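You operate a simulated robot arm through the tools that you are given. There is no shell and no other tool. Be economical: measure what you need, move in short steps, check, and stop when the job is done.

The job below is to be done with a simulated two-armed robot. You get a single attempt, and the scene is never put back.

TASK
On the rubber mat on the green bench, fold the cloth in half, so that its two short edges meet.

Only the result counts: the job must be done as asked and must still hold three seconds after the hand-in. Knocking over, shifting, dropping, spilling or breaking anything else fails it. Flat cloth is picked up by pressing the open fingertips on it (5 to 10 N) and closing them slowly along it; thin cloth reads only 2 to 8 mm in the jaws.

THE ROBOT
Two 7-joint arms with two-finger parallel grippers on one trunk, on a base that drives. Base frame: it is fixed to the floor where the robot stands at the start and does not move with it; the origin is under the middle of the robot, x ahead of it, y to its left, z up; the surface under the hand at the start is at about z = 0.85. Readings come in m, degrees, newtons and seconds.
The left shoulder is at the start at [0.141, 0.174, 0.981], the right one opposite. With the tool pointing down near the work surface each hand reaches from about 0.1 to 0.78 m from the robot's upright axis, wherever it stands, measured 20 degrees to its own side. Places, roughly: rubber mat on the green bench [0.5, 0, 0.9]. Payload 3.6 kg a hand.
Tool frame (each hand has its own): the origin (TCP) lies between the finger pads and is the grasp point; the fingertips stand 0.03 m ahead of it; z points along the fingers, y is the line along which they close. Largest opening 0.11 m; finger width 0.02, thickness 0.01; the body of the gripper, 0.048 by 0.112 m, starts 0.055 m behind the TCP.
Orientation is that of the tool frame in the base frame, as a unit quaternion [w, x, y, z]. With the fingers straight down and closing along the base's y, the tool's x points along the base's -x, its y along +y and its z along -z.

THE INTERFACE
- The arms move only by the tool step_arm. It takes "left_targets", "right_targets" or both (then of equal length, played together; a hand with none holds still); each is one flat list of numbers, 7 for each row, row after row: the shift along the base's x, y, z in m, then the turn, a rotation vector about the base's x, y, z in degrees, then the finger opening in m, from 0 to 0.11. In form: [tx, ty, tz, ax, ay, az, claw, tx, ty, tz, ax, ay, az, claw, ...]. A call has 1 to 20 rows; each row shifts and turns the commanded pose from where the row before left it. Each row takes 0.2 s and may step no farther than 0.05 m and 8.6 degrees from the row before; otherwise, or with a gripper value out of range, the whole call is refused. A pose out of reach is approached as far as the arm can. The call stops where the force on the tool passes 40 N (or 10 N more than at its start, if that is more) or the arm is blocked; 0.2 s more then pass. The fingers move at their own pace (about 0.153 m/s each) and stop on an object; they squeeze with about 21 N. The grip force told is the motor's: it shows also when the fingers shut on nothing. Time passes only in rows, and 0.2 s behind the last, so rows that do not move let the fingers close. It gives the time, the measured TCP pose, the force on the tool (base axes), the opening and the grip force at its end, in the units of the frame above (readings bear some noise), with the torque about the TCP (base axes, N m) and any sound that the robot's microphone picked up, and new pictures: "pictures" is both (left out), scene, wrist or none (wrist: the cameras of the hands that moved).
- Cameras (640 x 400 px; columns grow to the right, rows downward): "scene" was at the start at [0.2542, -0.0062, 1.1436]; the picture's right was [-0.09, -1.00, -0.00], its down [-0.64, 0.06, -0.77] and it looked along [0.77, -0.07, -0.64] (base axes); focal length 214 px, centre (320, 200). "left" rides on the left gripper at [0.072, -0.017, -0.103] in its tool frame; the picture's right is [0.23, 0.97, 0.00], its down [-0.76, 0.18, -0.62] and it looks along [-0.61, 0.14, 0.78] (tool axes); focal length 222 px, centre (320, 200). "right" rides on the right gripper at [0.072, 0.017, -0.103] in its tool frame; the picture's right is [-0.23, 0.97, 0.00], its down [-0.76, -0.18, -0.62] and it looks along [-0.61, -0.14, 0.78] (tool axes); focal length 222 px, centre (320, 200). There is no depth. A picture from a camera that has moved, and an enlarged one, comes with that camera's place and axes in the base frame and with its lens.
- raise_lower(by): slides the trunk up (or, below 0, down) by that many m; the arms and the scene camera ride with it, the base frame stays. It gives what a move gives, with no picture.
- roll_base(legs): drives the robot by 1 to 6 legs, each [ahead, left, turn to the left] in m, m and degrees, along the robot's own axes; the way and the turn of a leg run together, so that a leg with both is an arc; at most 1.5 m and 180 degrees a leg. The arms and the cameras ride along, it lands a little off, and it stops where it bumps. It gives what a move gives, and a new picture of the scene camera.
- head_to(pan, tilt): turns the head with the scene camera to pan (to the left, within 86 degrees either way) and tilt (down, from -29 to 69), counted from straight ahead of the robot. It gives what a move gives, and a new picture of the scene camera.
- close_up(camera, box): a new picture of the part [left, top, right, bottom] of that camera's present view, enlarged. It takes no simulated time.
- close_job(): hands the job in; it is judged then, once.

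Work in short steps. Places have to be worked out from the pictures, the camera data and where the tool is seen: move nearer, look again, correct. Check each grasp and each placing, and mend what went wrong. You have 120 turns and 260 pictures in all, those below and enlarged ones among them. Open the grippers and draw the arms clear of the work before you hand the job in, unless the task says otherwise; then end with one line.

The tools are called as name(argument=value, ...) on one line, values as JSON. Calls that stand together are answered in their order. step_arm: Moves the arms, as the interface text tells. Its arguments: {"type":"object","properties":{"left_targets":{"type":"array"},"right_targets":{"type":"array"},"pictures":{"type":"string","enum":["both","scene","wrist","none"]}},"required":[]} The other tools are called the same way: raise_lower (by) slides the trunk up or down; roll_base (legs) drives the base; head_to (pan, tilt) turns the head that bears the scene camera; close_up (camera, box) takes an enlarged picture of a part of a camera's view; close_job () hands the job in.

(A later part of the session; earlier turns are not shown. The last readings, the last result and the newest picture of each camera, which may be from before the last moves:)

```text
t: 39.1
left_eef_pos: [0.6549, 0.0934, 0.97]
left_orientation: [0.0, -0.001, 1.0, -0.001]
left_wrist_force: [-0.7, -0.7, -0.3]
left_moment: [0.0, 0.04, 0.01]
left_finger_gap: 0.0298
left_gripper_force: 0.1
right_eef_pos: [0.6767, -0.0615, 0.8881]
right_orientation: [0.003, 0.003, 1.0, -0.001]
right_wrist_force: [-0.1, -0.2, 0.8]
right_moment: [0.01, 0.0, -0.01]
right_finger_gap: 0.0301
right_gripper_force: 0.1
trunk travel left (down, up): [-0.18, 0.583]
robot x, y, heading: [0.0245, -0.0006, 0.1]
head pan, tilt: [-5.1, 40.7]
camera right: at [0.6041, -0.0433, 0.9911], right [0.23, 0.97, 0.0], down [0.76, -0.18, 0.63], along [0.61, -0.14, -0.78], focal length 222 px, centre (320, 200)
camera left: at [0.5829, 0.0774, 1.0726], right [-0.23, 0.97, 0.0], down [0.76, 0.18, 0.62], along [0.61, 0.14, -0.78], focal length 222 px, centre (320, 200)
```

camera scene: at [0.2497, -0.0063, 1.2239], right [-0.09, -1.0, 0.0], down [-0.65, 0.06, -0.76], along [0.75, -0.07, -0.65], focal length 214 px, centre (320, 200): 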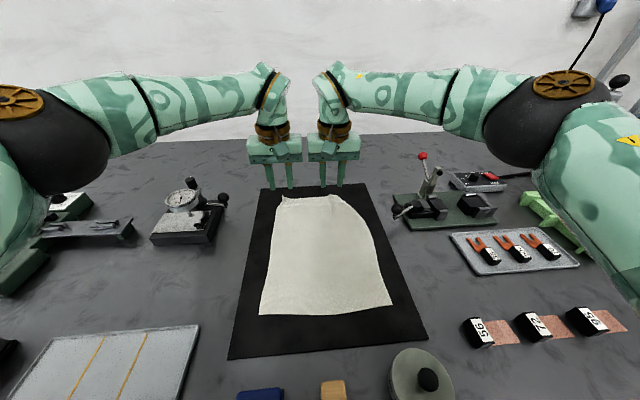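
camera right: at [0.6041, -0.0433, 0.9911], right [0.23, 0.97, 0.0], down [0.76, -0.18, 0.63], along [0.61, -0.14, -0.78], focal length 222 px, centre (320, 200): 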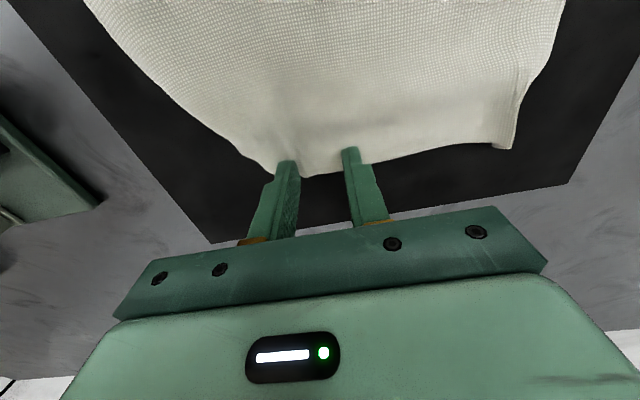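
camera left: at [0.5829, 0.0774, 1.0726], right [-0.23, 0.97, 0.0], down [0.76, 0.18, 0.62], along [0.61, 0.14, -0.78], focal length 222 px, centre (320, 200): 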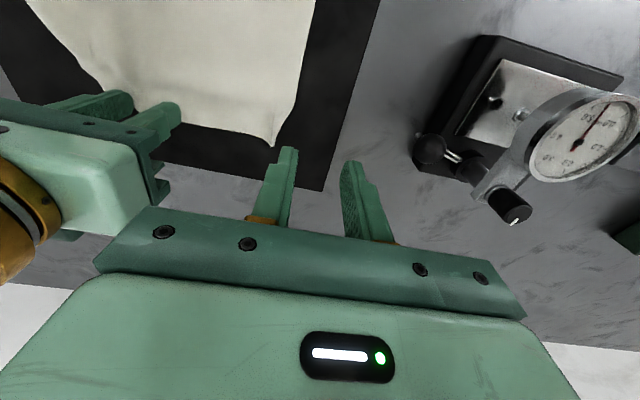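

The tips are right on the edge. I press and close the right hand slowly.

step_arm(right_targets=[0, 0, -0.002, 0, 0, 0, 0.03, 0, 0, -0.0015, 0, 0, 0, 0.03, 0, 0, 0, 0, 0, 0, 0.027, 0, 0, 0, 0, 0, 0, 0.024, 0, 0, 0, 0, 0, 0, 0.021, 0, 0, 0, 0, 0, 0, 0.018, 0, 0, 0, 0, 0, 0, 0.015, 0, 0, 0, 0, 0, 0, 0.012, 0, 0, 0, 0, 0, 0, 0.009, 0, 0, 0, 0, 0, 0, 0.006, 0, 0, 0, 0, 0, 0, 0.003, 0, 0, 0, 0, 0, 0, 0, 0, 0, 0, 0, 0, 0, 0], pictures="none")

step_arm(right_targets=[-0.002, 0, 0.02, 0, 0, 0, 0, -0.003, 0, 0.025, 0, 0, 0, 0, -0.003, -0.005, 0.025, 0, 0, 0, 0, -0.003, -0.005, 0.02, 0, 0, 0, 0, 0, 0, 0, 0, 0, 0, 0, 0, 0, 0, 0, 0, 0, 0])

```text
t: 41.9
left_eef_pos: [0.6558, 0.094, 0.9699]
left_orientation: [0.001, -0.002, 1.0, 0.0]
left_wrist_force: [0.0, -0.7, -0.8]
left_moment: [0.01, 0.03, -0.02]
left_finger_gap: 0.0299
left_gripper_force: 0.1
right_eef_pos: [0.6761, -0.0616, 0.8859]
right_orientation: [0.003, 0.002, 1.0, 0.0]
right_wrist_force: [0.4, 0.6, 0.0]
right_moment: [0.0, 0.05, 0.05]
right_finger_gap: 0.0021
right_gripper_force: 21.1
trunk travel left (down, up): [-0.18, 0.583]
robot x, y, heading: [0.0233, 0.0013, 0.1]
head pan, tilt: [-5.1, 40.7]
```

```text
t: 43.3
left_eef_pos: [0.6552, 0.0943, 0.9688]
left_orientation: [0.0, -0.002, 1.0, -0.001]
left_wrist_force: [-0.7, -0.1, 0.1]
left_moment: [-0.01, 0.02, -0.01]
left_finger_gap: 0.0301
left_gripper_force: 0.0
right_eef_pos: [0.6652, -0.0704, 0.9752]
right_orientation: [0.004, 0.004, 1.0, 0.001]
right_wrist_force: [-0.2, -0.4, 0.1]
right_moment: [0.01, -0.01, -0.05]
right_finger_gap: 0.0024
right_gripper_force: 21.4
trunk travel left (down, up): [-0.18, 0.583]
robot x, y, heading: [0.0259, -0.0003, 0.1]
head pan, tilt: [-5.1, 40.7]
camera scene: at [0.2491, -0.0063, 1.2241], right [-0.09, -1.0, 0.0], down [-0.65, 0.06, -0.76], along [0.75, -0.07, -0.65], focal length 214 px, centre (320, 200)
camera right: at [0.5926, -0.0534, 1.0784], right [0.23, 0.97, 0.0], down [0.76, -0.18, 0.63], along [0.61, -0.14, -0.78], focal length 222 px, centre (320, 200)
```

scene: 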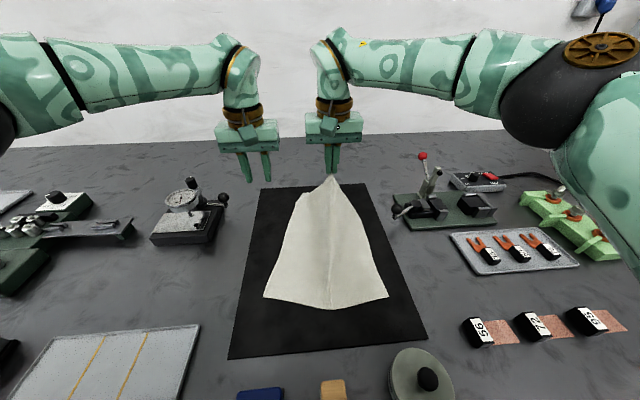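
right: 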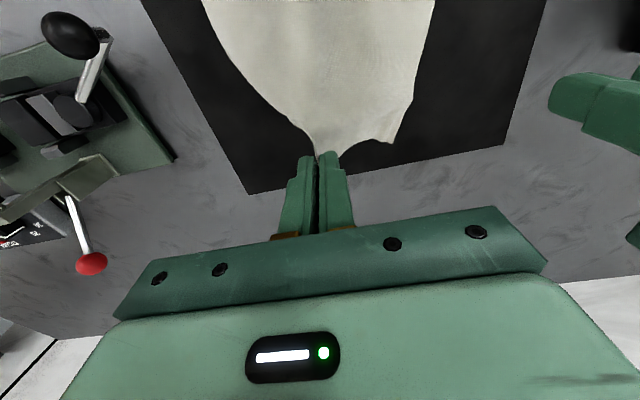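

close_up(camera="scene", box=[260, 160, 400, 250])

close_up(camera="right", box=[200, 40, 440, 200])

```text
4.44 times, centred on (330, 205) of scene
camera zoom: at [0.2491, -0.0063, 1.2241], right [-0.09, -1.0, 0.0], down [-0.65, 0.06, -0.76], along [0.75, -0.07, -0.65], focal length 953 px, centre (276, 178)
```

zoom: 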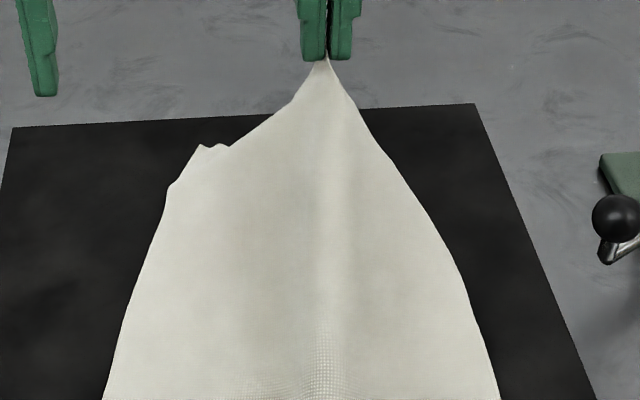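

```text
2.50 times, centred on (320, 120) of right
camera zoom: at [0.5926, -0.0534, 1.0784], right [0.23, 0.97, 0.0], down [0.76, -0.18, 0.63], along [0.61, -0.14, -0.78], focal length 555 px, centre (320, 400)
```

zoom: 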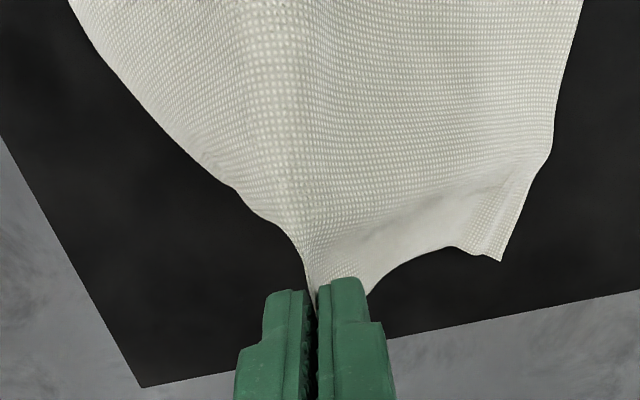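

The tucked corner is hanging behind the grip. I swing the right hand outward, then lower while moving inward so the corner lands to the outside.

step_arm(right_targets=[0, -0.02, 0.005, 0, 0, 0, 0, 0, -0.02, 0, 0, 0, 0, 0, 0.003, 0.004, -0.015, 0, 0, 0, 0, 0.003, 0.006, -0.015, 0, 0, 0, 0, 0.003, 0.008, -0.015, 0, 0, 0, 0, 0.002, 0.009, -0.012, 0, 0, 0, 0, 0.002, 0.009, -0.012, 0, 0, 0, 0, 0, 0.004, -0.008, 0, 0, 0, 0, 0, 0, 0, 0, 0, 0, 0])

close_up(camera="right", box=[160, 20, 480, 220])

```text
t: 45.3
left_eef_pos: [0.6541, 0.0935, 0.9688]
left_orientation: [0.0, -0.001, 1.0, -0.001]
left_wrist_force: [-0.3, -0.4, 0.4]
left_moment: [0.01, -0.03, -0.01]
left_finger_gap: 0.03
left_gripper_force: 0.1
right_eef_pos: [0.6786, -0.0699, 0.9028]
right_orientation: [0.003, 0.003, 1.0, -0.001]
right_wrist_force: [-0.2, -1.0, 0.8]
right_moment: [0.02, 0.01, 0.02]
right_finger_gap: 0.0022
right_gripper_force: 20.6
trunk travel left (down, up): [-0.18, 0.583]
robot x, y, heading: [0.0261, 0.0023, -0.1]
head pan, tilt: [-5.1, 40.7]
camera scene: at [0.2492, -0.0062, 1.2241], right [-0.09, -1.0, 0.0], down [-0.65, 0.06, -0.76], along [0.75, -0.07, -0.65], focal length 214 px, centre (320, 200)
camera right: at [0.6059, -0.0527, 1.0064], right [0.23, 0.97, 0.0], down [0.76, -0.18, 0.63], along [0.61, -0.14, -0.78], focal length 222 px, centre (320, 200)
```

scene: 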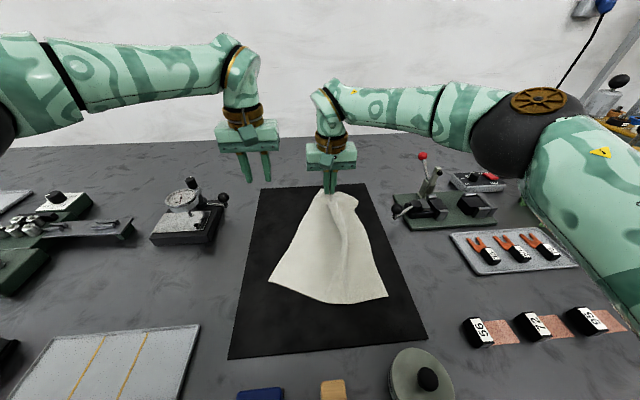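
right: 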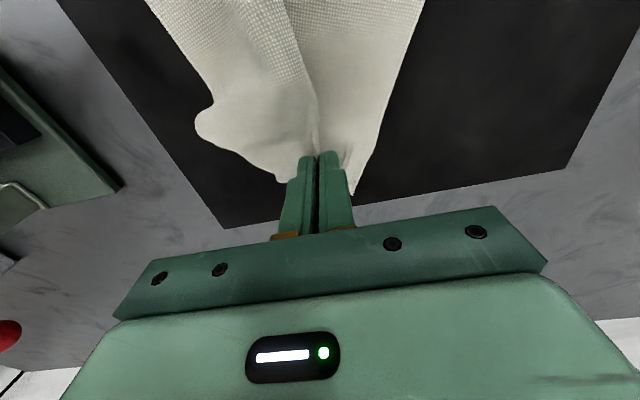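

```text
2.00 times, centred on (320, 120) of right
camera zoom: at [0.6059, -0.0527, 1.0064], right [0.23, 0.97, 0.0], down [0.76, -0.18, 0.63], along [0.61, -0.14, -0.78], focal length 444 px, centre (320, 360)
```

zoom: 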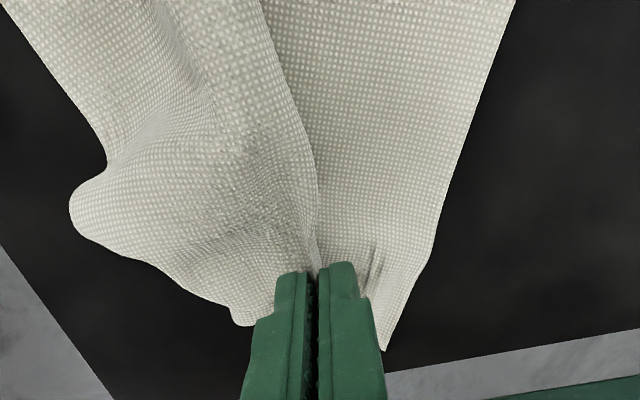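

The corner has come out to the right side. I lower the last bit, release and look.

step_arm(right_targets=[0, 0, -0.008, 0, 0, 0, 0, 0, 0, -0.005, 0, 0, 0, 0.005, 0, 0, 0, 0, 0, 0, 0.015, 0, 0, 0, 0, 0, 0, 0.03, 0, 0, 0, 0, 0, 0, 0.03, 0, 0, 0.02, 0, 0, 0, 0.03, 0, 0, 0.03, 0, 0, 0, 0.03, -0.01, -0.04, 0.02, 0, 0, 0, 0.03, -0.01, -0.04, 0.02, 0, 0, 0, 0.03, 0, 0, 0, 0, 0, 0, 0.03])

close_up(camera="scene", box=[250, 170, 410, 320])

close_up(camera="right", box=[260, 0, 580, 200])

```text
t: 47.5
left_eef_pos: [0.6563, 0.0955, 0.969]
left_orientation: [0.0, -0.002, 1.0, -0.001]
left_wrist_force: [0.2, -0.6, 0.4]
left_moment: [-0.02, 0.05, 0.01]
left_finger_gap: 0.0298
left_gripper_force: 0.1
right_eef_pos: [0.6597, -0.1514, 0.9807]
right_orientation: [0.003, 0.003, 1.0, 0.001]
right_wrist_force: [0.0, -0.5, 0.9]
right_moment: [0.0, -0.01, 0.02]
right_finger_gap: 0.03
right_gripper_force: 0.1
trunk travel left (down, up): [-0.18, 0.583]
robot x, y, heading: [0.0242, 0.0013, -0.1]
head pan, tilt: [-5.1, 40.7]
camera scene: at [0.2496, -0.006, 1.224], right [-0.09, -1.0, 0.0], down [-0.65, 0.06, -0.76], along [0.75, -0.07, -0.65], focal length 214 px, centre (320, 200)
camera right: at [0.5868, -0.1336, 1.0838], right [0.23, 0.97, 0.0], down [0.76, -0.18, 0.63], along [0.61, -0.14, -0.78], focal length 222 px, centre (320, 200)
```

scene: 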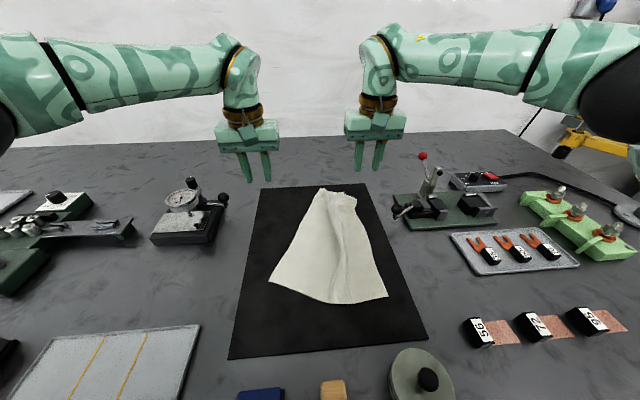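
right: 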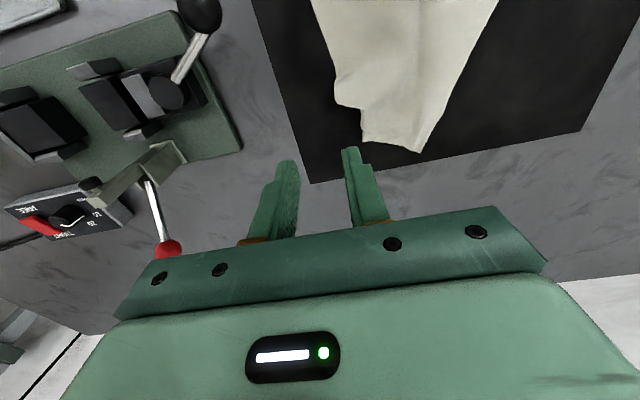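

```text
2.67 times, centred on (330, 245) of scene
camera zoom: at [0.2496, -0.006, 1.224], right [-0.09, -1.0, 0.0], down [-0.65, 0.06, -0.76], along [0.75, -0.07, -0.65], focal length 572 px, centre (293, 80)
```

zoom: 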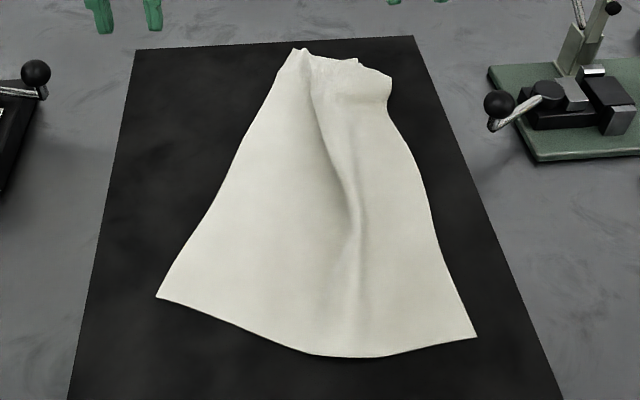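

```text
2.00 times, centred on (420, 100) of right
camera zoom: at [0.5868, -0.1336, 1.0838], right [0.23, 0.97, 0.0], down [0.76, -0.18, 0.63], along [0.61, -0.14, -0.78], focal length 444 px, centre (120, 400)
```

zoom: 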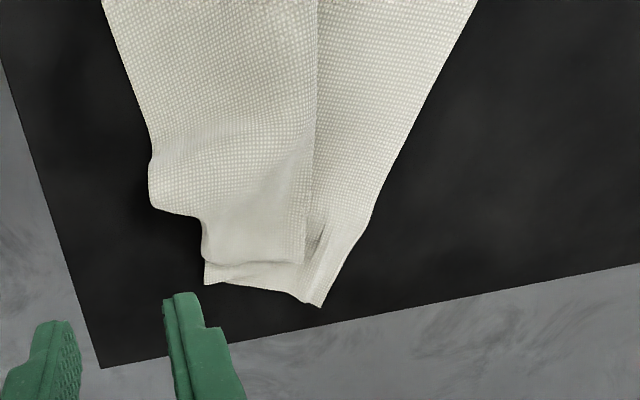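

The right corner is still tucked and the cloth has a pleat. A cleaner way is to grip the two near corners, lift the whole cloth so it hangs straight, set the far edge down first and then fold the held edge onto it. That also leaves the held edge facing the right way. I move the hands above the near corners, at about (0.458, 0.07) and (0.41, -0.143).

step_arm(left_targets=[-0.04, 0, 0.01, 0, 0, -5, 0.03, -0.04, -0.01, 0, 0, 0, -5, 0.03, -0.04, -0.01, 0, 0, 0, -5, 0.03, -0.04, -0.015, 0, 0, 0, -5, 0.03, -0.036, -0.015, 0, 0, 0, -5, 0.03, 0, 0, -0.03, 0, 0, 0, 0.03, 0, 0, -0.03, 0, 0, 0, 0.03, 0, 0, -0.01, 0, 0, 0, 0.03, 0, 0, 0, 0, 0, 0, 0.03], right_targets=[-0.045, 0, 0.01, 0, 0, 0, 0.03, -0.045, 0, 0, 0, 0, 0, 0.03, -0.045, 0.01, 0, 0, 0, 0, 0.03, -0.045, 0.01, 0, 0, 0, 0, 0.03, -0.045, 0.01, 0, 0, 0, 0, 0.03, -0.015, 0.003, -0.03, 0, 0, 0, 0.03, 0, 0, -0.03, 0, 0, 0, 0.03, 0, 0, -0.02, 0, 0, 0, 0.03, 0, 0, 0, 0, 0, 0, 0.03])

close_up(camera="right", box=[200, 0, 520, 200])

close_up(camera="left", box=[150, 0, 470, 200])

```text
t: 49.5
left_eef_pos: [0.459, 0.0442, 0.9091]
left_orientation: [0.0, 0.214, 0.977, -0.001]
left_wrist_force: [-0.4, 0.7, 0.0]
left_moment: [0.0, 0.01, 0.01]
left_finger_gap: 0.03
left_gripper_force: 0.0
right_eef_pos: [0.4187, -0.1181, 0.9108]
right_orientation: [0.003, 0.001, 1.0, 0.0]
right_wrist_force: [0.3, -0.4, 0.2]
right_moment: [0.03, -0.03, 0.0]
right_finger_gap: 0.0299
right_gripper_force: 0.0
trunk travel left (down, up): [-0.18, 0.583]
robot x, y, heading: [0.0195, 0.0043, 0.2]
head pan, tilt: [-5.1, 40.7]
camera scene: at [0.2488, -0.0063, 1.2242], right [-0.09, -1.0, 0.0], down [-0.65, 0.06, -0.76], along [0.75, -0.07, -0.65], focal length 214 px, centre (320, 200)
camera right: at [0.3458, -0.1001, 1.0139], right [0.23, 0.97, 0.0], down [0.76, -0.18, 0.63], along [0.61, -0.14, -0.78], focal length 222 px, centre (320, 200)
camera left: at [0.3858, 0.0595, 1.0128], right [0.2, 0.98, 0.0], down [0.77, -0.16, 0.62], along [0.61, -0.13, -0.78], focal length 222 px, centre (320, 200)
```

scene: 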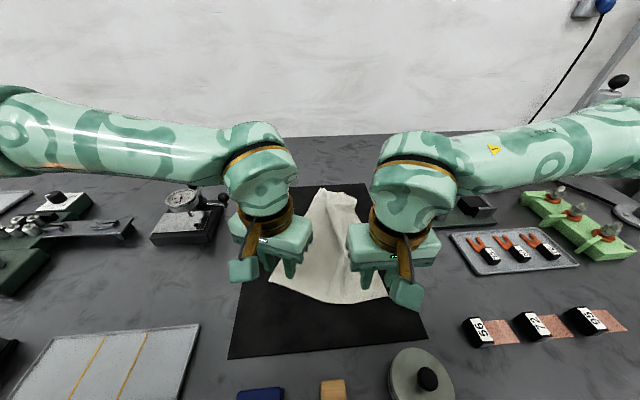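
right: 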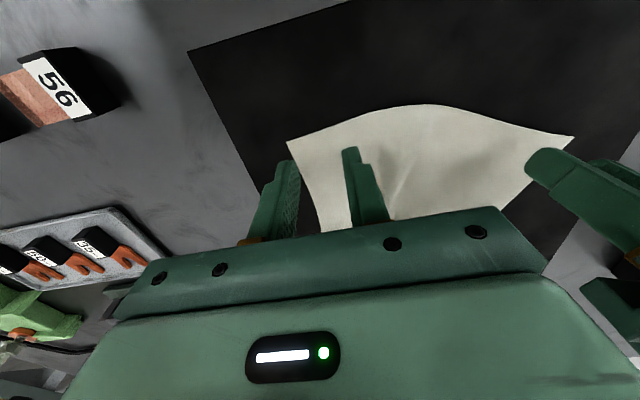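
left: 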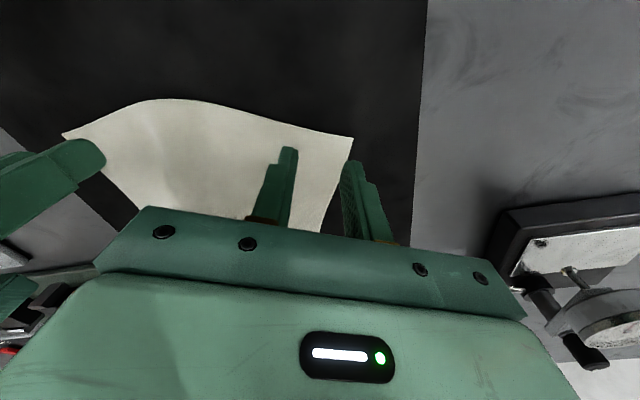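

```text
2.00 times, centred on (360, 100) of right
camera zoom: at [0.3458, -0.1001, 1.0139], right [0.23, 0.97, 0.0], down [0.76, -0.18, 0.63], along [0.61, -0.14, -0.78], focal length 444 px, centre (240, 400)
```

zoom: 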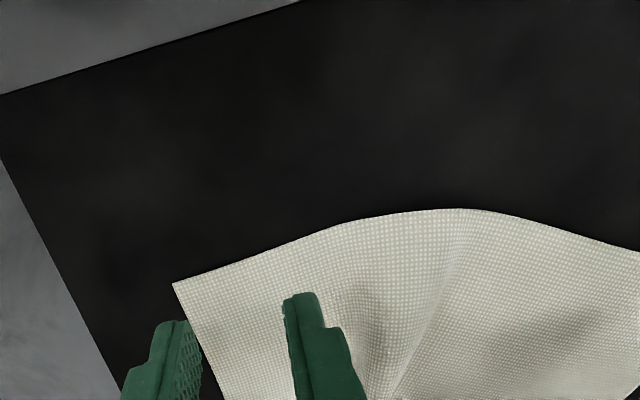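

```text
2.00 times, centred on (310, 100) of left
camera zoom: at [0.3858, 0.0595, 1.0128], right [0.2, 0.98, 0.0], down [0.77, -0.16, 0.62], along [0.61, -0.13, -0.78], focal length 444 px, centre (340, 400)
```

zoom: 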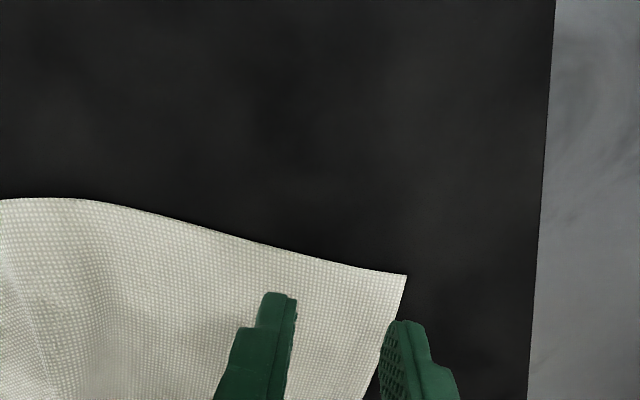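

The left corner is at (0.456, 0.070) and the right at (0.409, -0.1405). I make a small correction and lower to contact.

step_arm(left_targets=[-0.005, -0.002, -0.01, 0, 0, 0, 0.03, 0, 0, -0.01, 0, 0, 0, 0.03, 0, 0, -0.003, 0, 0, 0, 0.03, 0, 0, 0, 0, 0, 0, 0.03], right_targets=[0, 0.004, -0.01, 0, 0, 0, 0.03, 0, 0, -0.01, 0, 0, 0, 0.03, 0, 0, -0.004, 0, 0, 0, 0.03, 0, 0, 0, 0, 0, 0, 0.03], pictures="none")

```text
t: 50.5
left_eef_pos: [0.4517, 0.0414, 0.8873]
left_orientation: [0.001, 0.215, 0.977, -0.001]
left_wrist_force: [-0.6, -0.3, -0.2]
left_moment: [-0.02, 0.02, 0.03]
left_finger_gap: 0.0301
left_gripper_force: 0.0
right_eef_pos: [0.4192, -0.1143, 0.8871]
right_orientation: [0.003, 0.003, 1.0, 0.001]
right_wrist_force: [0.5, 0.6, 0.6]
right_moment: [0.0, -0.01, 0.0]
right_finger_gap: 0.0298
right_gripper_force: 0.1
trunk travel left (down, up): [-0.18, 0.583]
robot x, y, heading: [0.0242, -0.0012, -0.0]
head pan, tilt: [-5.1, 40.7]
```

step_arm(left_targets=[0, 0, -0.002, 0, 0, 0, 0.03, 0, 0, -0.001, 0, 0, 0, 0.03, 0, 0, 0, 0, 0, 0, 0.03], right_targets=[0, 0, -0.002, 0, 0, 0, 0.03, 0, 0, -0.001, 0, 0, 0, 0.03, 0, 0, 0, 0, 0, 0, 0.03], pictures="none")

```text
t: 51.3
left_eef_pos: [0.4536, 0.0404, 0.8844]
left_orientation: [0.001, 0.215, 0.977, -0.001]
left_wrist_force: [1.6, 2.0, 6.6]
left_moment: [0.14, -0.08, -0.03]
left_finger_gap: 0.0299
left_gripper_force: 0.3
right_eef_pos: [0.4183, -0.113, 0.8852]
right_orientation: [0.004, 0.004, 1.0, 0.001]
right_wrist_force: [1.9, -2.1, 11.0]
right_moment: [-0.14, 0.02, 0.01]
right_finger_gap: 0.0301
right_gripper_force: 0.6
trunk travel left (down, up): [-0.18, 0.583]
robot x, y, heading: [0.0239, 0.0021, 0.0]
head pan, tilt: [-5.1, 40.7]
```

Both hands are pressing with good force, so I close slowly.

step_arm(left_targets=[0, 0, 0, 0, 0, 0, 0.027, 0, 0, 0, 0, 0, 0, 0.024, 0, 0, 0, 0, 0, 0, 0.021, 0, 0, 0, 0, 0, 0, 0.018, 0, 0, 0, 0, 0, 0, 0.015, 0, 0, 0, 0, 0, 0, 0.012, 0, 0, 0, 0, 0, 0, 0.009, 0, 0, 0, 0, 0, 0, 0.006, 0, 0, 0, 0, 0, 0, 0.003, 0, 0, 0, 0, 0, 0, 0, 0, 0, 0, 0, 0, 0, 0], right_targets=[0, 0, 0.0005, 0, 0, 0, 0.027, 0, 0, 0, 0, 0, 0, 0.024, 0, 0, 0, 0, 0, 0, 0.021, 0, 0, 0, 0, 0, 0, 0.018, 0, 0, 0, 0, 0, 0, 0.015, 0, 0, 0, 0, 0, 0, 0.012, 0, 0, 0, 0, 0, 0, 0.009, 0, 0, 0, 0, 0, 0, 0.006, 0, 0, 0, 0, 0, 0, 0.003, 0, 0, 0, 0, 0, 0, 0, 0, 0, 0, 0, 0, 0, 0], pictures="wrist")

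```text
t: 53.7
left_eef_pos: [0.4521, 0.042, 0.885]
left_orientation: [0.001, 0.214, 0.977, 0.0]
left_wrist_force: [-1.2, -10.6, 12.1]
left_moment: [-0.3, 0.01, -0.01]
left_finger_gap: 0.0022
left_gripper_force: 21.2
right_eef_pos: [0.4177, -0.1133, 0.8846]
right_orientation: [0.004, 0.002, 1.0, 0.001]
right_wrist_force: [0.8, 8.4, 5.9]
right_moment: [0.29, 0.01, 0.05]
right_finger_gap: 0.002
right_gripper_force: 20.7
trunk travel left (down, up): [-0.18, 0.583]
robot x, y, heading: [0.0231, -0.0, 0.0]
head pan, tilt: [-5.1, 40.7]
camera right: at [0.3448, -0.0963, 0.9879], right [0.23, 0.97, 0.0], down [0.76, -0.18, 0.63], along [0.61, -0.14, -0.78], focal length 222 px, centre (320, 200)
camera left: at [0.3796, 0.0576, 0.9878], right [0.2, 0.98, 0.0], down [0.76, -0.16, 0.63], along [0.61, -0.13, -0.78], focal length 222 px, centre (320, 200)
```

right: 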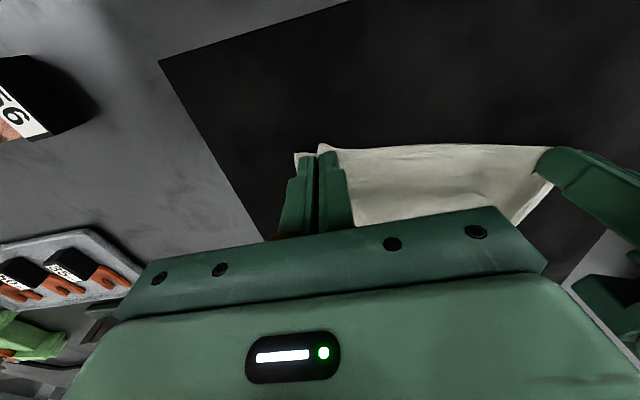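
left: 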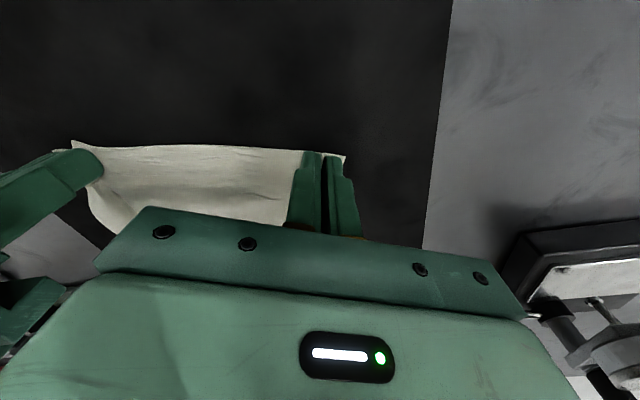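

Both corners are held right at the edge. I lift the cloth up and ahead until it hangs, undoing the left hand's yaw as I go.

step_arm(left_targets=[0.002, 0, 0.02, 0, 0, 0, 0, 0.008, 0, 0.028, 0, 0, 5, 0, 0.008, 0, 0.028, 0, 0, 5, 0, 0.008, 0, 0.028, 0, 0, 5, 0, 0.008, 0, 0.028, 0, 0, 5, 0, 0.008, 0, 0.028, 0, 0, 5, 0, 0.008, 0.001, 0.028, 0, 0, 0, 0, 0.008, 0.001, 0.028, 0, 0, 0, 0, 0.008, 0.001, 0.028, 0, 0, 0, 0, 0, 0, 0.028, 0, 0, 0, 0, 0, 0, 0.028, 0, 0, 0, 0, 0, 0, 0.028, 0, 0, 0, 0, 0, 0, 0, 0, 0, 0, 0, 0, 0, 0, 0, 0, 0, 0], right_targets=[0.002, 0, 0.02, 0, 0, 0, 0, 0.012, 0, 0.028, 0, 0, 0, 0, 0.012, 0, 0.028, 0, 0, 0, 0, 0.012, 0, 0.028, 0, 0, 0, 0, 0.012, 0, 0.028, 0, 0, 0, 0, 0.012, 0, 0.028, 0, 0, 0, 0, 0.012, -0.001, 0.028, 0, 0, 0, 0, 0.012, -0.001, 0.028, 0, 0, 0, 0, 0.013, -0.001, 0.028, 0, 0, 0, 0, 0, 0, 0.028, 0, 0, 0, 0, 0, 0, 0.028, 0, 0, 0, 0, 0, 0, 0.028, 0, 0, 0, 0, 0, 0, 0, 0, 0, 0, 0, 0, 0, 0, 0, 0, 0, 0])

```text
t: 56.7
left_eef_pos: [0.5188, 0.0433, 1.2018]
left_orientation: [0.001, -0.002, 1.0, -0.001]
left_wrist_force: [-0.1, -16.8, -2.8]
left_moment: [-0.47, 0.03, -0.08]
left_finger_gap: 0.0026
left_gripper_force: 21.0
left hand out of reach, approached as far as the arm can: row 12
right_eef_pos: [0.5189, -0.1164, 1.1843]
right_orientation: [0.003, 0.002, 1.0, 0.001]
right_wrist_force: [0.4, 16.3, 2.0]
right_moment: [0.52, 0.0, 0.16]
right_finger_gap: 0.0021
right_gripper_force: 20.8
right hand out of reach, approached as far as the arm can: row 12
trunk travel left (down, up): [-0.18, 0.583]
robot x, y, heading: [0.0269, -0.0034, 0.0]
head pan, tilt: [-5.1, 40.7]
camera scene: at [0.249, -0.0064, 1.2241], right [-0.09, -1.0, 0.0], down [-0.65, 0.06, -0.76], along [0.75, -0.07, -0.65], focal length 214 px, centre (320, 200)
camera right: at [0.445, -0.0982, 1.2879], right [0.23, 0.97, 0.0], down [0.76, -0.18, 0.63], along [0.61, -0.14, -0.78], focal length 222 px, centre (320, 200)
camera left: at [0.4467, 0.0278, 1.3057], right [-0.23, 0.97, 0.0], down [0.76, 0.18, 0.62], along [0.61, 0.14, -0.78], focal length 222 px, centre (320, 200)
```

scene: 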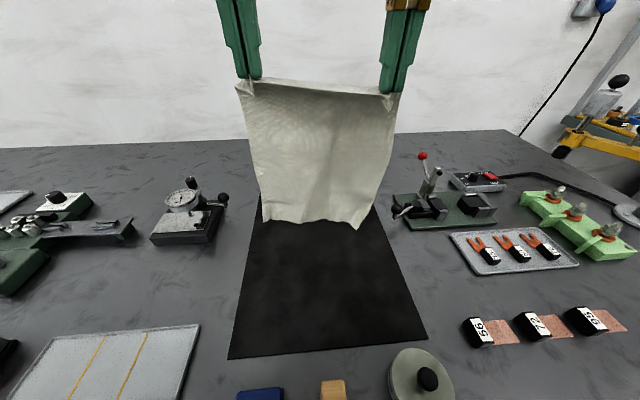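
right: 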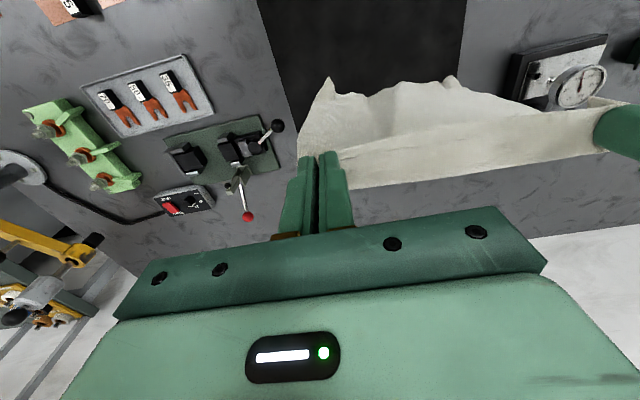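
left: 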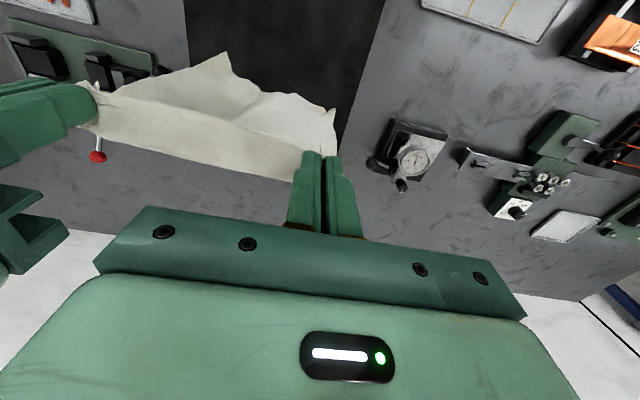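

The cloth now hangs unfolded. I zoom in on the bottom edge to check for remaining curls.

close_up(camera="scene", box=[225, 60, 415, 240])

close_up(camera="right", box=[280, 50, 600, 210])

```text
2.22 times, centred on (320, 150) of scene
camera zoom: at [0.249, -0.0064, 1.2241], right [-0.09, -1.0, 0.0], down [-0.65, 0.06, -0.76], along [0.75, -0.07, -0.65], focal length 477 px, centre (320, 311)
```

zoom: 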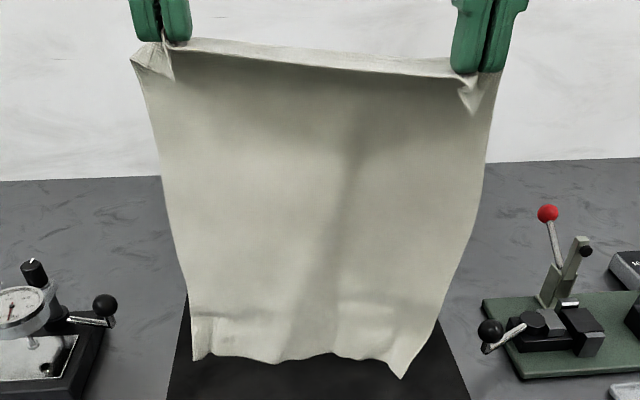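

```text
2.00 times, centred on (440, 130) of right
camera zoom: at [0.445, -0.0982, 1.2879], right [0.23, 0.97, 0.0], down [0.76, -0.18, 0.63], along [0.61, -0.14, -0.78], focal length 444 px, centre (80, 340)
```

zoom: 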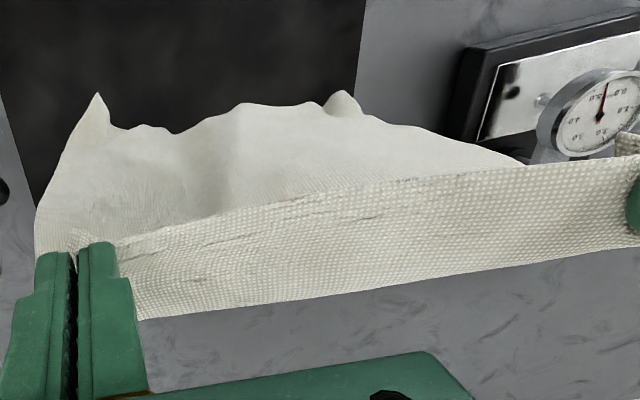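

The middle part of the held edge has flopped to the far side under tension. I ease the tension, level the hands, and tilt both tools forward so that the edge strip falls toward the robot.

step_arm(left_targets=[0, -0.002, -0.004, 0, -6, 0, 0, 0, -0.002, -0.004, 0, -6, 0, 0, 0, -0.001, -0.004, 0, -6, 0, 0, 0, 0, -0.004, 0, -6, 0, 0, 0, 0, -0.002, 0, -6, 0, 0, 0, 0, 0, 0, -6, 0, 0, 0, 0, 0, 0, 0, 0, 0, 0, 0, 0, 0, 0, 0, 0], right_targets=[0, 0.002, 0, 0, -6, 0, 0, 0, 0.002, 0, 0, -6, 0, 0, 0, 0.001, 0, 0, -6, 0, 0, 0, 0, 0, 0, -6, 0, 0, 0, 0, 0, 0, -6, 0, 0, 0, 0, 0, 0, -6, 0, 0, 0, 0, 0, 0, 0, 0, 0, 0, 0, 0, 0, 0, 0, 0])

close_up(camera="scene", box=[225, 60, 415, 240])

```text
t: 58.5
left_eef_pos: [0.5184, 0.0404, 1.1836]
left_orientation: [0.311, -0.001, 0.95, -0.002]
left_wrist_force: [-0.1, -1.4, -0.6]
left_moment: [-0.02, -0.03, -0.06]
left_finger_gap: 0.0022
left_gripper_force: 21.8
right_eef_pos: [0.5183, -0.1116, 1.1837]
right_orientation: [0.313, 0.002, 0.95, 0.002]
right_wrist_force: [-0.6, 2.3, -0.2]
right_moment: [-0.01, 0.03, 0.0]
right_finger_gap: 0.002
right_gripper_force: 20.9
trunk travel left (down, up): [-0.18, 0.583]
robot x, y, heading: [0.0264, -0.0022, 0.2]
head pan, tilt: [-5.1, 40.7]
camera scene: at [0.2488, -0.0063, 1.2242], right [-0.09, -1.0, 0.0], down [-0.65, 0.06, -0.76], along [0.75, -0.07, -0.65], focal length 214 px, centre (320, 200)
camera right: at [0.3986, -0.0935, 1.2247], right [0.19, 0.97, 0.14], down [0.24, -0.18, 0.95], along [0.95, -0.14, -0.27], focal length 222 px, centre (320, 200)
camera left: at [0.4, 0.0237, 1.2255], right [-0.18, 0.97, -0.14], down [0.25, 0.18, 0.95], along [0.95, 0.14, -0.27], focal length 222 px, centre (320, 200)
```

scene: 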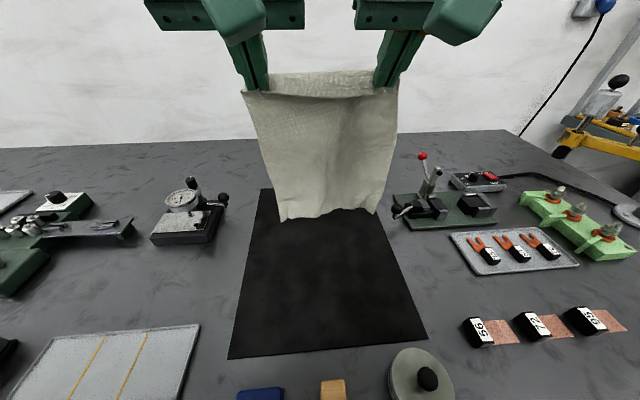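
right: 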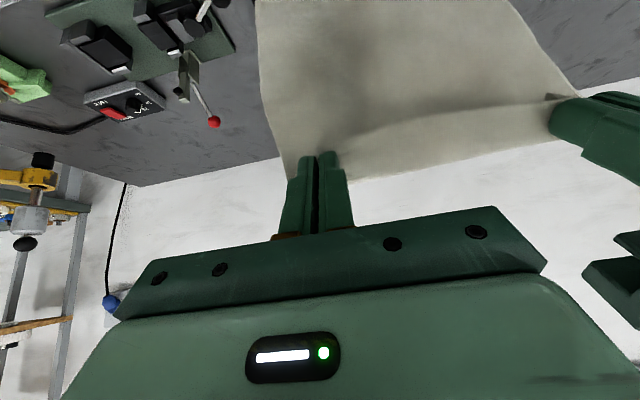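
left: 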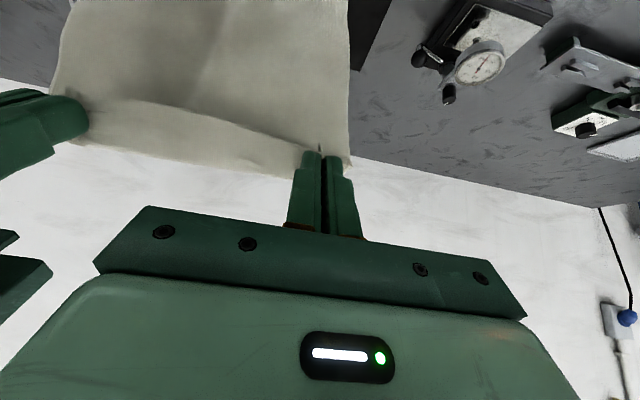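

```text
2.22 times, centred on (320, 150) of scene
camera zoom: at [0.2488, -0.0063, 1.2242], right [-0.09, -1.0, 0.0], down [-0.65, 0.06, -0.76], along [0.75, -0.07, -0.65], focal length 477 px, centre (320, 311)
```

zoom: 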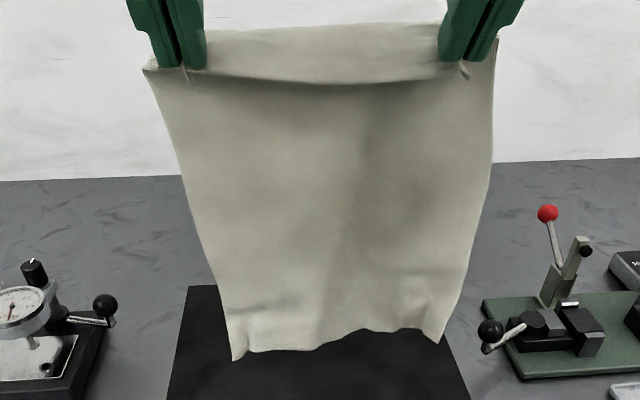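

The held strip now hangs on the robot's side, which is the way it needs to face for the fold. The cloth hangs about 25 cm below the grips. I move it back to x≈0.46 and lower until the bottom edge is just above the mat.

step_arm(left_targets=[-0.01, 0, 0, 0, 0, 0, 0, -0.014, 0, 0, 0, 0, 0, 0, -0.014, 0, 0, 0, 0, 0, 0, -0.014, 0, 0, 0, 0, 0, 0, -0.014, 0, 0, 0, 0, 0, 0, -0.01, 0, -0.005, 0, 0, 0, 0, -0.006, 0, -0.012, 0, 0, 0, 0, 0, 0, -0.012, 0, 0, 0, 0, 0, 0, -0.012, 0, 0, 0, 0, 0, 0, 0, 0, 0, 0, 0, 0, 0, 0, 0, 0, 0, 0, 0, 0, 0, 0, 0, 0, 0], right_targets=[-0.01, 0, 0, 0, 0, 0, 0, -0.014, 0, 0, 0, 0, 0, 0, -0.014, 0, 0, 0, 0, 0, 0, -0.014, 0, 0, 0, 0, 0, 0, -0.014, 0, 0, 0, 0, 0, 0, -0.01, 0, -0.005, 0, 0, 0, 0, -0.006, 0, -0.012, 0, 0, 0, 0, 0, 0, -0.012, 0, 0, 0, 0, 0, 0, -0.012, 0, 0, 0, 0, 0, 0, 0, 0, 0, 0, 0, 0, 0, 0, 0, 0, 0, 0, 0, 0, 0, 0, 0, 0, 0])

```text
t: 61.1
left_eef_pos: [0.4377, 0.0399, 1.1434]
left_orientation: [0.31, -0.001, 0.951, -0.001]
left_wrist_force: [-0.5, -1.6, -0.4]
left_moment: [0.0, 0.02, -0.02]
left_finger_gap: 0.0022
left_gripper_force: 21.0
right_eef_pos: [0.4369, -0.1117, 1.1433]
right_orientation: [0.312, 0.002, 0.95, 0.001]
right_wrist_force: [0.7, 1.0, -0.1]
right_moment: [0.05, 0.01, 0.01]
right_finger_gap: 0.0018
right_gripper_force: 20.8
trunk travel left (down, up): [-0.18, 0.583]
robot x, y, heading: [0.0231, 0.0005, -0.2]
head pan, tilt: [-5.1, 40.7]
camera scene: at [0.2489, -0.0063, 1.2242], right [-0.09, -1.0, 0.0], down [-0.65, 0.06, -0.76], along [0.75, -0.07, -0.65], focal length 214 px, centre (320, 200)
camera right: at [0.3168, -0.0937, 1.1836], right [0.19, 0.97, 0.14], down [0.24, -0.18, 0.95], along [0.95, -0.14, -0.27], focal length 222 px, centre (320, 200)
camera left: at [0.3182, 0.0233, 1.1846], right [-0.18, 0.97, -0.14], down [0.25, 0.18, 0.95], along [0.95, 0.14, -0.27], focal length 222 px, centre (320, 200)
```

scene: 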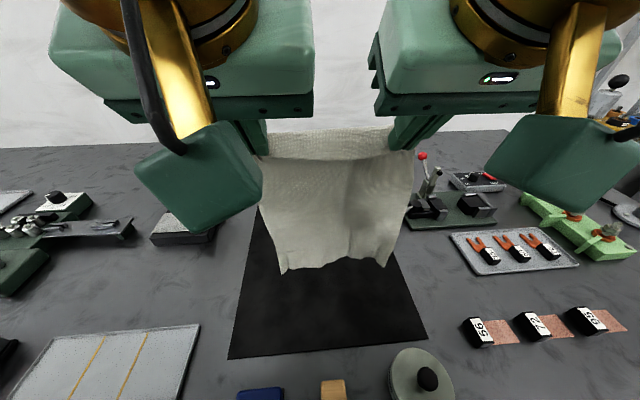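
right: 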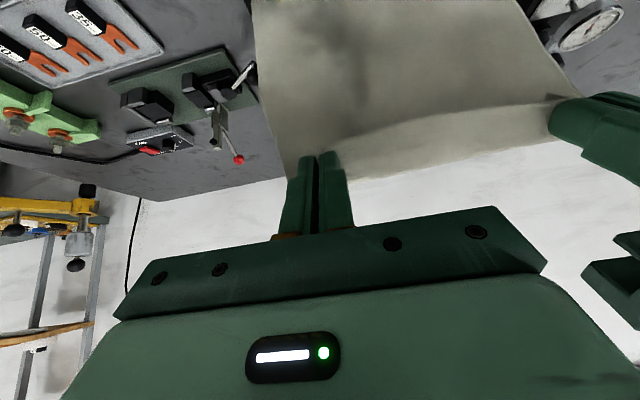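
left: 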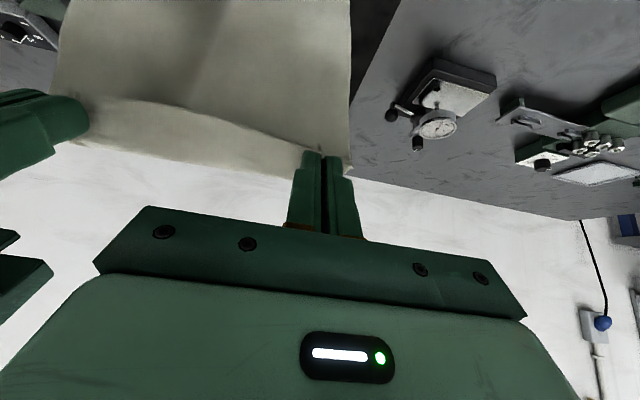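

close_up(camera="scene", box=[240, 120, 430, 290])

```text
2.35 times, centred on (335, 205) of scene
camera zoom: at [0.2489, -0.0063, 1.2242], right [-0.09, -1.0, 0.0], down [-0.65, 0.06, -0.76], along [0.75, -0.07, -0.65], focal length 505 px, centre (285, 188)
```

zoom: 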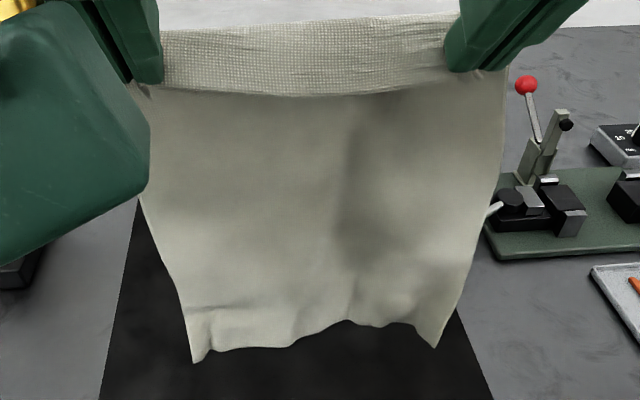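

The cloth hangs cleanly. I lower it and lay it toward the far side on a 45° diagonal, and check partway.

step_arm(left_targets=[0, 0, -0.01, 0, 0, 0, 0, 0.003, 0, -0.01, 0, 0, 0, 0, 0.007, 0, -0.01, 0, 0, 0, 0, 0.01, 0, -0.01, 0, 0, 0, 0, 0.01, 0, -0.01, 0, 0, 0, 0, 0.01, 0, -0.01, 0, 0, 0, 0, 0.01, 0, -0.01, 0, 0, 0, 0, 0, 0, 0, 0, 0, 0, 0], right_targets=[0, 0, -0.01, 0, 0, 0, 0, 0.003, 0, -0.01, 0, 0, 0, 0, 0.007, 0, -0.01, 0, 0, 0, 0, 0.01, 0, -0.01, 0, 0, 0, 0, 0.01, 0, -0.01, 0, 0, 0, 0, 0.01, 0, -0.01, 0, 0, 0, 0, 0.01, 0, -0.01, 0, 0, 0, 0, 0, 0, 0, 0, 0, 0, 0])

close_up(camera="scene", box=[240, 120, 430, 290])

```text
t: 62.9
left_eef_pos: [0.4871, 0.0386, 1.0735]
left_orientation: [0.31, -0.001, 0.951, -0.001]
left_wrist_force: [0.1, -1.3, -0.1]
left_moment: [-0.01, -0.01, -0.02]
left_finger_gap: 0.0022
left_gripper_force: 21.0
right_eef_pos: [0.4862, -0.1124, 1.0722]
right_orientation: [0.313, 0.002, 0.95, 0.002]
right_wrist_force: [1.1, 1.1, -0.4]
right_moment: [0.02, -0.03, 0.01]
right_finger_gap: 0.0019
right_gripper_force: 21.6
trunk travel left (down, up): [-0.18, 0.583]
robot x, y, heading: [0.0301, 0.0025, -0.1]
head pan, tilt: [-5.1, 40.7]
camera scene: at [0.2486, -0.0063, 1.2242], right [-0.09, -1.0, 0.0], down [-0.65, 0.06, -0.76], along [0.75, -0.07, -0.65], focal length 214 px, centre (320, 200)
camera right: at [0.3673, -0.0934, 1.1134], right [0.19, 0.97, 0.14], down [0.24, -0.18, 0.95], along [0.95, -0.14, -0.27], focal length 222 px, centre (320, 200)
camera left: at [0.3681, 0.0232, 1.1145], right [-0.18, 0.97, -0.14], down [0.25, 0.18, 0.95], along [0.95, 0.14, -0.27], focal length 222 px, centre (320, 200)
```

scene: 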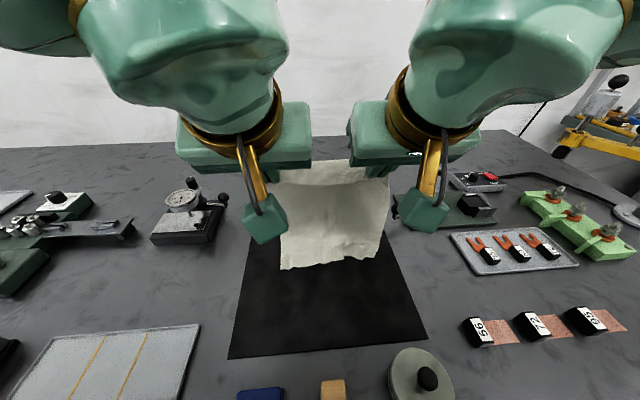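
right: 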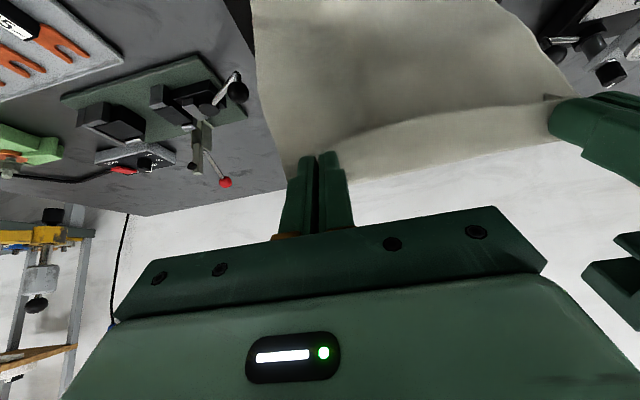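
left: 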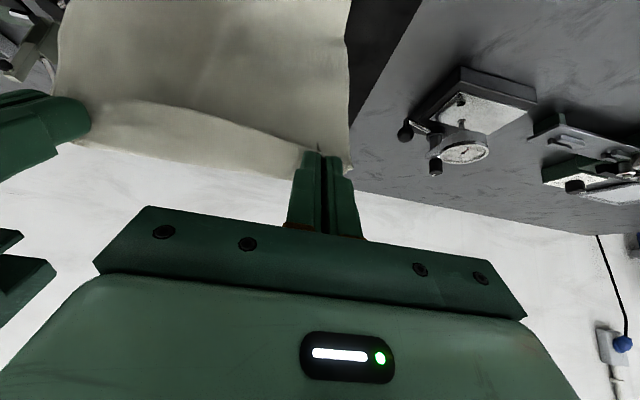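

```text
2.35 times, centred on (335, 205) of scene
camera zoom: at [0.2486, -0.0063, 1.2242], right [-0.09, -1.0, 0.0], down [-0.65, 0.06, -0.76], along [0.75, -0.07, -0.65], focal length 505 px, centre (285, 188)
```

zoom: 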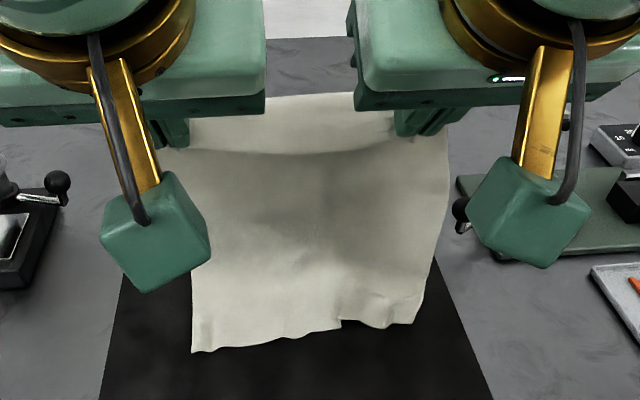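

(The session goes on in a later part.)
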